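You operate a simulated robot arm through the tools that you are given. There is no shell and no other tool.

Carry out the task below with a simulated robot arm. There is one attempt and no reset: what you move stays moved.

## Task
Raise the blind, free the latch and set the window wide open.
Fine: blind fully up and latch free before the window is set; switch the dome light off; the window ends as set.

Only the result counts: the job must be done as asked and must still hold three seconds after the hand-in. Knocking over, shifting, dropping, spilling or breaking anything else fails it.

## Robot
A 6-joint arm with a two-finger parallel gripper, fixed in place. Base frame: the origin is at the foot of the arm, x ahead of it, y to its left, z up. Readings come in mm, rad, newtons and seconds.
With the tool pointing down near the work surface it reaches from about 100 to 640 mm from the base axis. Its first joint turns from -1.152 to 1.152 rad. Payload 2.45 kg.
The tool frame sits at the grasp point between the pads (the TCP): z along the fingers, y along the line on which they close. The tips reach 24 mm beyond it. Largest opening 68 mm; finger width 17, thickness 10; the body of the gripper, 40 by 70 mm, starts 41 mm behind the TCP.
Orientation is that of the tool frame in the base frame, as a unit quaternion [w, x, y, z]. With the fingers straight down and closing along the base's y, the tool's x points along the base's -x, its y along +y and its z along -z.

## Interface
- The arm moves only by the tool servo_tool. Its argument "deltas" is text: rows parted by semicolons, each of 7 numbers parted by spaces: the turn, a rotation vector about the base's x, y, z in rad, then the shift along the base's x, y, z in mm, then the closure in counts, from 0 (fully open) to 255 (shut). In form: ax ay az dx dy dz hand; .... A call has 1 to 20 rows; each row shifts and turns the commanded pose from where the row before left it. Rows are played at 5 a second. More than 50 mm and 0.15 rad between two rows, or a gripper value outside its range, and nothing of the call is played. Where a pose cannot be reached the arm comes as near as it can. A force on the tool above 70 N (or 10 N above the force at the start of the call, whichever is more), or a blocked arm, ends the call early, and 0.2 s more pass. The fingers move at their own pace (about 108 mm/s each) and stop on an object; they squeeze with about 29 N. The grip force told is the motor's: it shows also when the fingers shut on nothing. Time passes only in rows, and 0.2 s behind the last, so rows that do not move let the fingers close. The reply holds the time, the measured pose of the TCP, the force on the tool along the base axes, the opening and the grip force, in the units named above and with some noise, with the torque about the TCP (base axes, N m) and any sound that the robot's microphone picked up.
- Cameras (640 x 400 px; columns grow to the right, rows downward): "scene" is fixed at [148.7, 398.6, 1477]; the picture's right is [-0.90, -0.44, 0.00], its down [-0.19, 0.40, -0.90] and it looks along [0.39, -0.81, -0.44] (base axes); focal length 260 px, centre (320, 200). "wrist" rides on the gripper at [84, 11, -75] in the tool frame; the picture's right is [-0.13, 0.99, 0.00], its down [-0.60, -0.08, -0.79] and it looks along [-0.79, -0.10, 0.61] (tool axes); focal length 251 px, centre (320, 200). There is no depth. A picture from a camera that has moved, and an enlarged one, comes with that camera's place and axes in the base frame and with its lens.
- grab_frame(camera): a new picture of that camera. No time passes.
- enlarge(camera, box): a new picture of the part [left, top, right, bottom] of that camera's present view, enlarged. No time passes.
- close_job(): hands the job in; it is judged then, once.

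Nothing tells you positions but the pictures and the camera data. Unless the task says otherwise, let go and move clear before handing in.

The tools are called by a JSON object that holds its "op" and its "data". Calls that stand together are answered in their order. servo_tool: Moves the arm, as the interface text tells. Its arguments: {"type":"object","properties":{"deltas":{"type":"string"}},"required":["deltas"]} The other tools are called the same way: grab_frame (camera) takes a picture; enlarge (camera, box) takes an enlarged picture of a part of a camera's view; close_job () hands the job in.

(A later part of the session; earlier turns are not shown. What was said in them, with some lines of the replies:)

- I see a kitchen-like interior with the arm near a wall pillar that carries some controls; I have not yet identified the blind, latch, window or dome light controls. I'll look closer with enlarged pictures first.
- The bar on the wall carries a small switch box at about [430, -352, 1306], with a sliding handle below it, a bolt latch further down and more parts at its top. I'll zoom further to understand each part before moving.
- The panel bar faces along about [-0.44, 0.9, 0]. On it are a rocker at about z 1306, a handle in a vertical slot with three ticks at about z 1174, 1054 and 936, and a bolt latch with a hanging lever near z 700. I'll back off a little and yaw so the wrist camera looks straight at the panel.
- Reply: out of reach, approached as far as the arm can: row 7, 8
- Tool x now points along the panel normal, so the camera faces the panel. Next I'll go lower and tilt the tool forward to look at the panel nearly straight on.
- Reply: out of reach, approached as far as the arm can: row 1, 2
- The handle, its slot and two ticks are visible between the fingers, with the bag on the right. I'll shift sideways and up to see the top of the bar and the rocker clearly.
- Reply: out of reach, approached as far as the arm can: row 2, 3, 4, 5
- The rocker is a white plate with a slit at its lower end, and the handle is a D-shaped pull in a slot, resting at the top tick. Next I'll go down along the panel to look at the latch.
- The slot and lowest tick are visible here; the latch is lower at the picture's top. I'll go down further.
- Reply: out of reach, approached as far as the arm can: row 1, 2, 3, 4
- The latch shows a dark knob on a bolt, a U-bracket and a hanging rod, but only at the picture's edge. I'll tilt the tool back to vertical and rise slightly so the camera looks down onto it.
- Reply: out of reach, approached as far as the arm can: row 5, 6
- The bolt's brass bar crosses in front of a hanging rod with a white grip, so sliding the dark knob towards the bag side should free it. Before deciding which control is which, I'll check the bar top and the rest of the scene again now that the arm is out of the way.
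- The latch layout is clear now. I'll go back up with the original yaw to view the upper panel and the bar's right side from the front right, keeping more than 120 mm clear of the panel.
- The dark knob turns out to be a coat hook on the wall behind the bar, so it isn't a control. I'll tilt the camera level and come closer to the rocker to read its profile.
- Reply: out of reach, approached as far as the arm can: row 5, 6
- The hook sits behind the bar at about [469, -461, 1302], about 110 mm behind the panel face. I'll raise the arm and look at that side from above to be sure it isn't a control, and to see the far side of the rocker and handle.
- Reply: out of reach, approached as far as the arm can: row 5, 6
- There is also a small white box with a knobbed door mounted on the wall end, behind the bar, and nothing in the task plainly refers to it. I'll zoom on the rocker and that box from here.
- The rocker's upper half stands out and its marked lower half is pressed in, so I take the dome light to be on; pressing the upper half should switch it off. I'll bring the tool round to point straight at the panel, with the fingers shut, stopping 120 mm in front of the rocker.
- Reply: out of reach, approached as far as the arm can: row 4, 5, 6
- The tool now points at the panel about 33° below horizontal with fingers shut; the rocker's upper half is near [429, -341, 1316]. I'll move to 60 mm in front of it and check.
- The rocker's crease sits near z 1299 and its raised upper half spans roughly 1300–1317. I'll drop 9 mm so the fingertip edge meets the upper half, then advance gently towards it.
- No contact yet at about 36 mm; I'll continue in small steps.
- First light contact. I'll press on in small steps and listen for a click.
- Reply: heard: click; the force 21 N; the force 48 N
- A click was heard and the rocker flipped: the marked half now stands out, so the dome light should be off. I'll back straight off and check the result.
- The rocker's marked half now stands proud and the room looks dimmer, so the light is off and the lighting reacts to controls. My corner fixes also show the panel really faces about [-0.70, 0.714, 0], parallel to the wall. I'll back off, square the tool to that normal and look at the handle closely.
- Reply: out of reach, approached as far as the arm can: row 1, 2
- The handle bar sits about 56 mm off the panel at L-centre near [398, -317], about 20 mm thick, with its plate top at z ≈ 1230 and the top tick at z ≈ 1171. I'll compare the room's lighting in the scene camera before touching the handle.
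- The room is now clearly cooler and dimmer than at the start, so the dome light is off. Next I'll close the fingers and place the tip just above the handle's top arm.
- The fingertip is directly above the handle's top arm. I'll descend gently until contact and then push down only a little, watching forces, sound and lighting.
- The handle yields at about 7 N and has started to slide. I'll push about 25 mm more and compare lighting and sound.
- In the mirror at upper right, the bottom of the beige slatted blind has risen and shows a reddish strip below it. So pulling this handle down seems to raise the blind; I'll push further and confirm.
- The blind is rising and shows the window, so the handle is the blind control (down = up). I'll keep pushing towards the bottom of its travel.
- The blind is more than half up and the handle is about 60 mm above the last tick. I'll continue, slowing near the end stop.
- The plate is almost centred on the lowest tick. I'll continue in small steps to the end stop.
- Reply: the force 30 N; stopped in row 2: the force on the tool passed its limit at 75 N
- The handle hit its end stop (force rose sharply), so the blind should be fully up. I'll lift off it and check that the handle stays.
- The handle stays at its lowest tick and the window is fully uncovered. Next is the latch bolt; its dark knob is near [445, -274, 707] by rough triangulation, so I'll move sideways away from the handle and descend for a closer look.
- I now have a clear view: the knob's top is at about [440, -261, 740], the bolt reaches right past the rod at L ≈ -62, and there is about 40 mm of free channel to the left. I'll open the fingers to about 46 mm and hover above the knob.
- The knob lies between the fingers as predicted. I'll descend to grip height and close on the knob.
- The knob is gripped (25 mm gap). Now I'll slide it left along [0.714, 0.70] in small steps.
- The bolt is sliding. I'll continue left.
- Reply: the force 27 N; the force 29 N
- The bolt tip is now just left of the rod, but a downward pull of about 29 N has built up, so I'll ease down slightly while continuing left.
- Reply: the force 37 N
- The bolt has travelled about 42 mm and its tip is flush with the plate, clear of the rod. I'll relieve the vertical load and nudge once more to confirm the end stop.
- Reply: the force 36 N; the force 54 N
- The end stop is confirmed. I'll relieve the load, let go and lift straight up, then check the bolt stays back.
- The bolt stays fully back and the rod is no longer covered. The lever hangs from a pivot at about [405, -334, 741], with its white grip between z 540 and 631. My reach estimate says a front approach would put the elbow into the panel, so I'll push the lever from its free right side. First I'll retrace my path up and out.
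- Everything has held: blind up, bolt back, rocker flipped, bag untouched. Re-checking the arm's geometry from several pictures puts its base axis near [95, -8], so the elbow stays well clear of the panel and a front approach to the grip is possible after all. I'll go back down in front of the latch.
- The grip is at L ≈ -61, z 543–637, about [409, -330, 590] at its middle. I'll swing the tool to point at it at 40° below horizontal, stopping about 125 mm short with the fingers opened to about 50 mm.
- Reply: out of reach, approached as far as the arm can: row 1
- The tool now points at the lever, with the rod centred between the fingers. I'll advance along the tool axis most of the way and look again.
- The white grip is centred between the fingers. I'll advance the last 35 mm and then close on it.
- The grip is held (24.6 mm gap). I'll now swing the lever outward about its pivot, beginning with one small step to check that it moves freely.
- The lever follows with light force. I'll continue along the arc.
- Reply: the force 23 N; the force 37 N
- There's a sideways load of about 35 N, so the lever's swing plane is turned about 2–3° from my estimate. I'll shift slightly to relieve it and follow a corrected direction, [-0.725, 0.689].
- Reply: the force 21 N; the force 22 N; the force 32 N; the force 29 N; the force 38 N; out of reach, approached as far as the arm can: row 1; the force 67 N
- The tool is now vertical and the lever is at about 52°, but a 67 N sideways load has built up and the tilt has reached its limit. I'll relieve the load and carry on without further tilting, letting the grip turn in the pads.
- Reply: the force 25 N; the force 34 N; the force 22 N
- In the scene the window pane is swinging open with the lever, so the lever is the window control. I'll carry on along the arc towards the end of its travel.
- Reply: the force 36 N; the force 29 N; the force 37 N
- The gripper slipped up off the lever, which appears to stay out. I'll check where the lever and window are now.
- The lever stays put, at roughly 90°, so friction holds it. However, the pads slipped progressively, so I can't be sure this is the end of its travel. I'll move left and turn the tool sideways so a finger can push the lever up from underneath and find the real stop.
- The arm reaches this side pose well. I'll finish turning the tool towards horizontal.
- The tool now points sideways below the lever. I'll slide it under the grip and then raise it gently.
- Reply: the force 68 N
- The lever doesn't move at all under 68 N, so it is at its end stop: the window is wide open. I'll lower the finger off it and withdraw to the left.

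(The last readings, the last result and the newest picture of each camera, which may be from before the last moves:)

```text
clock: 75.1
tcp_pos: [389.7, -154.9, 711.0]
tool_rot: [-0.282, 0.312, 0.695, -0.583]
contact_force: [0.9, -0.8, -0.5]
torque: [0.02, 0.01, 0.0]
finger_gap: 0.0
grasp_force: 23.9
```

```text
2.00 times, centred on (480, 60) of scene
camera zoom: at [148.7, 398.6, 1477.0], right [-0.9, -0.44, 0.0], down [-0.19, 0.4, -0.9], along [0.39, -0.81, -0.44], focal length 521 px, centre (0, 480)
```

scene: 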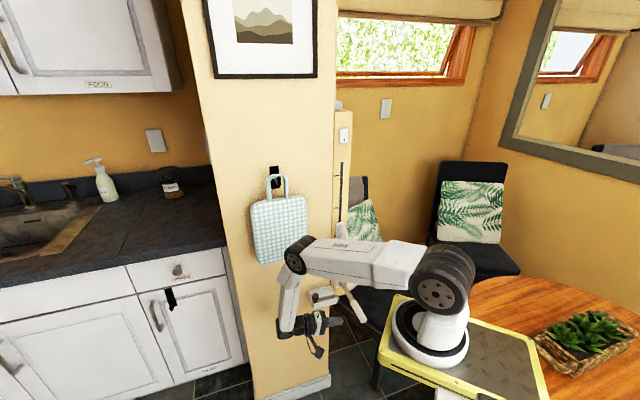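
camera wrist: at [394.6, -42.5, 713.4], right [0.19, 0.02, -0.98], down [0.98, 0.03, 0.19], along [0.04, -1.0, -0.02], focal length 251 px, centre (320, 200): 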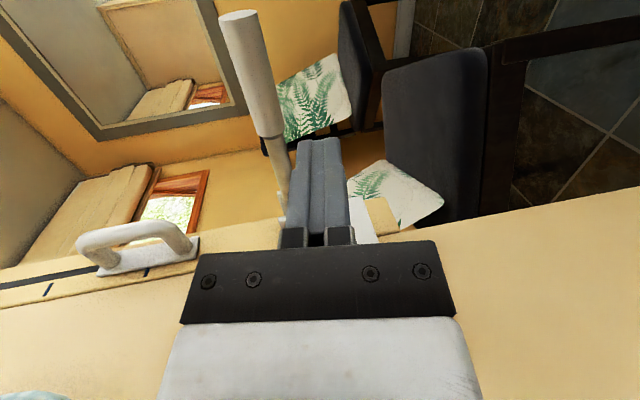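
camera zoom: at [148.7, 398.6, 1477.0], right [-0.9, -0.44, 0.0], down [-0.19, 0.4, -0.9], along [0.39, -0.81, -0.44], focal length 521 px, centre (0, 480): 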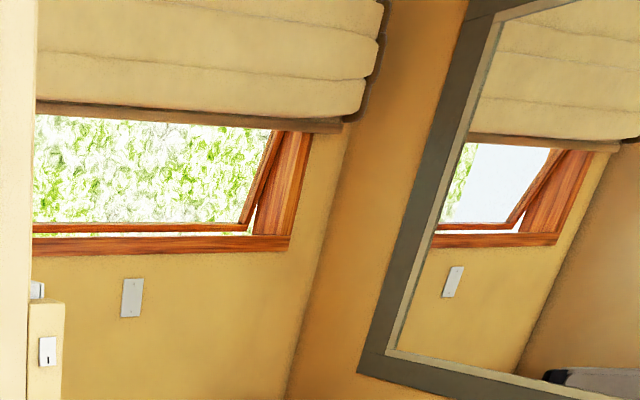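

The window pane is open, the blind is up, the bolt is back and the lever stays out. I'll move a little further away, wait about three seconds and check that everything holds.

{"op": "servo_tool", "data": {"deltas": "0 0 0 14 14 5 255; 0 0 0 14 14 5 255; 0 0 0 0 0 0 0; 0 0 0 0 0 0 0; 0 0 0 0 0 0 0; 0 0 0 0 0 0 0; 0 0 0 0 0 0 0; 0 0 0 0 0 0 0; 0 0 0 0 0 0 0; 0 0 0 0 0 0 0; 0 0 0 0 0 0 0; 0 0 0 0 0 0 0; 0 0 0 0 0 0 0; 0 0 0 0 0 0 0; 0 0 0 0 0 0 0; 0 0 0 0 0 0 0; 0 0 0 0 0 0 0; 0 0 0 0 0 0 0"}}

{"op": "grab_frame", "data": {"camera": "scene"}}

{"op": "grab_frame", "data": {"camera": "wrist"}}

{"op": "enlarge", "data": {"camera": "scene", "box": [290, 240, 390, 340]}}

{"op": "enlarge", "data": {"camera": "scene", "box": [320, 90, 390, 260]}}

{"op": "enlarge", "data": {"camera": "wrist", "box": [0, 180, 240, 330]}}

```text
clock: 78.9
tcp_pos: [418.3, -127.7, 720.2]
tool_rot: [-0.281, 0.313, 0.695, -0.584]
contact_force: [0.0, -0.2, -0.4]
torque: [-0.03, 0.0, -0.02]
finger_gap: 68.0
grasp_force: 0.1
```

```text
taken
```

scene: 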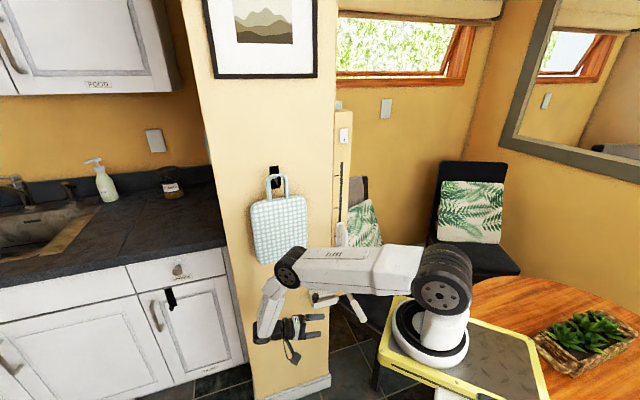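

```text
taken
camera wrist: at [422.8, -15.3, 722.5], right [0.19, 0.02, -0.98], down [0.98, 0.03, 0.19], along [0.04, -1.0, -0.02], focal length 251 px, centre (320, 200)
```

wrist: 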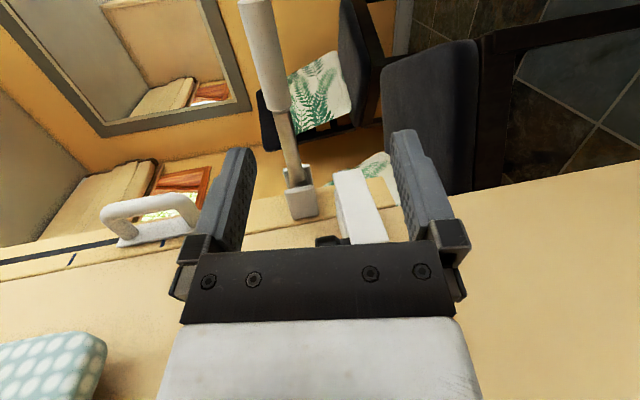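

```text
4.00 times, centred on (340, 290) of scene
camera zoom: at [148.7, 398.6, 1477.0], right [-0.9, -0.44, 0.0], down [-0.19, 0.4, -0.9], along [0.39, -0.81, -0.44], focal length 1042 px, centre (240, -160)
```

zoom: 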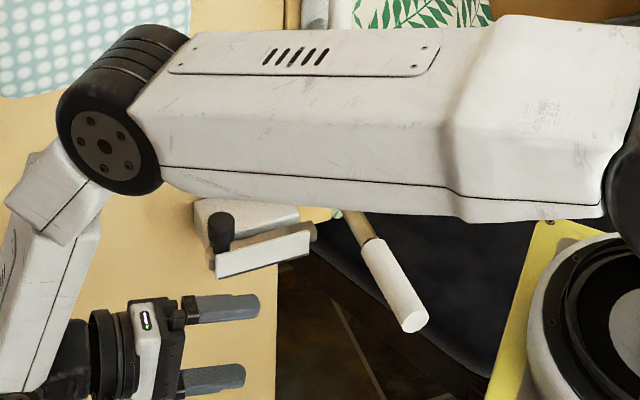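

```text
2.35 times, centred on (355, 175) of scene
camera zoom: at [148.7, 398.6, 1477.0], right [-0.9, -0.44, 0.0], down [-0.19, 0.4, -0.9], along [0.39, -0.81, -0.44], focal length 613 px, centre (238, 259)
```

zoom: 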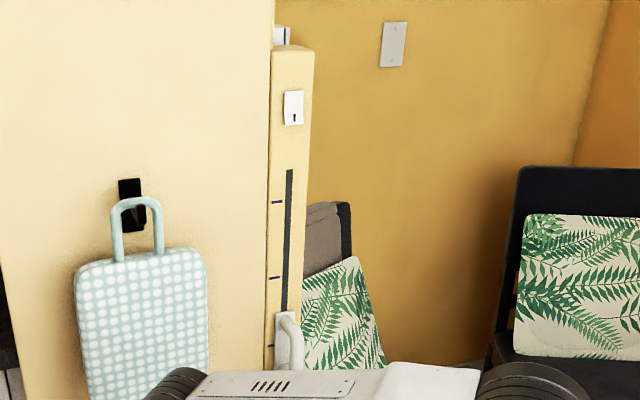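

```text
2.67 times, centred on (120, 255) of wrist
camera zoom: at [422.8, -15.3, 722.5], right [0.19, 0.02, -0.98], down [0.98, 0.03, 0.19], along [0.04, -1.0, -0.02], focal length 670 px, centre (853, 53)
```

zoom: 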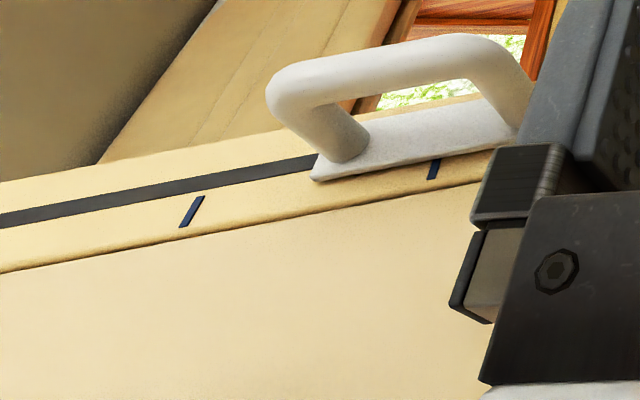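

Three seconds later nothing has moved: the rocker is in its off position, the blind handle is at its end stop, the bolt is fully back and the lever is at its stop with the window wide open. The gripper is open and clear of everything, so I'm handing in.

{"op": "close_job", "data": {}}

```text
The job is handed in.
```

The job is handed in. The blind is up, the latch is free, the window is wide open and the dome light is off. I waited about three seconds before handing in, and nothing moved.

- **Dome light:** I pressed the rocker's raised half. It clicked, the rocker flipped and the room dimmed.
- **Blind:** I pushed the slotted handle down to its end stop. On this panel, pulling the handle down raises the blind, and the window came into view as it moved.
- **Latch:** I slid the bolt about 42 mm to its end stop, clear of the lever.
- **Window:** I did this last, after the blind and the latch. The lever controls it, so I swung it out to about 90°. The gripper slipped off near the end, so I pushed the lever up from below. It did not move under 68 N, so I took that as its end stop.

The bag, the white box behind the bar and the other items looked undisturbed in the pictures. The gripper was open and clear of the panel at hand-in.
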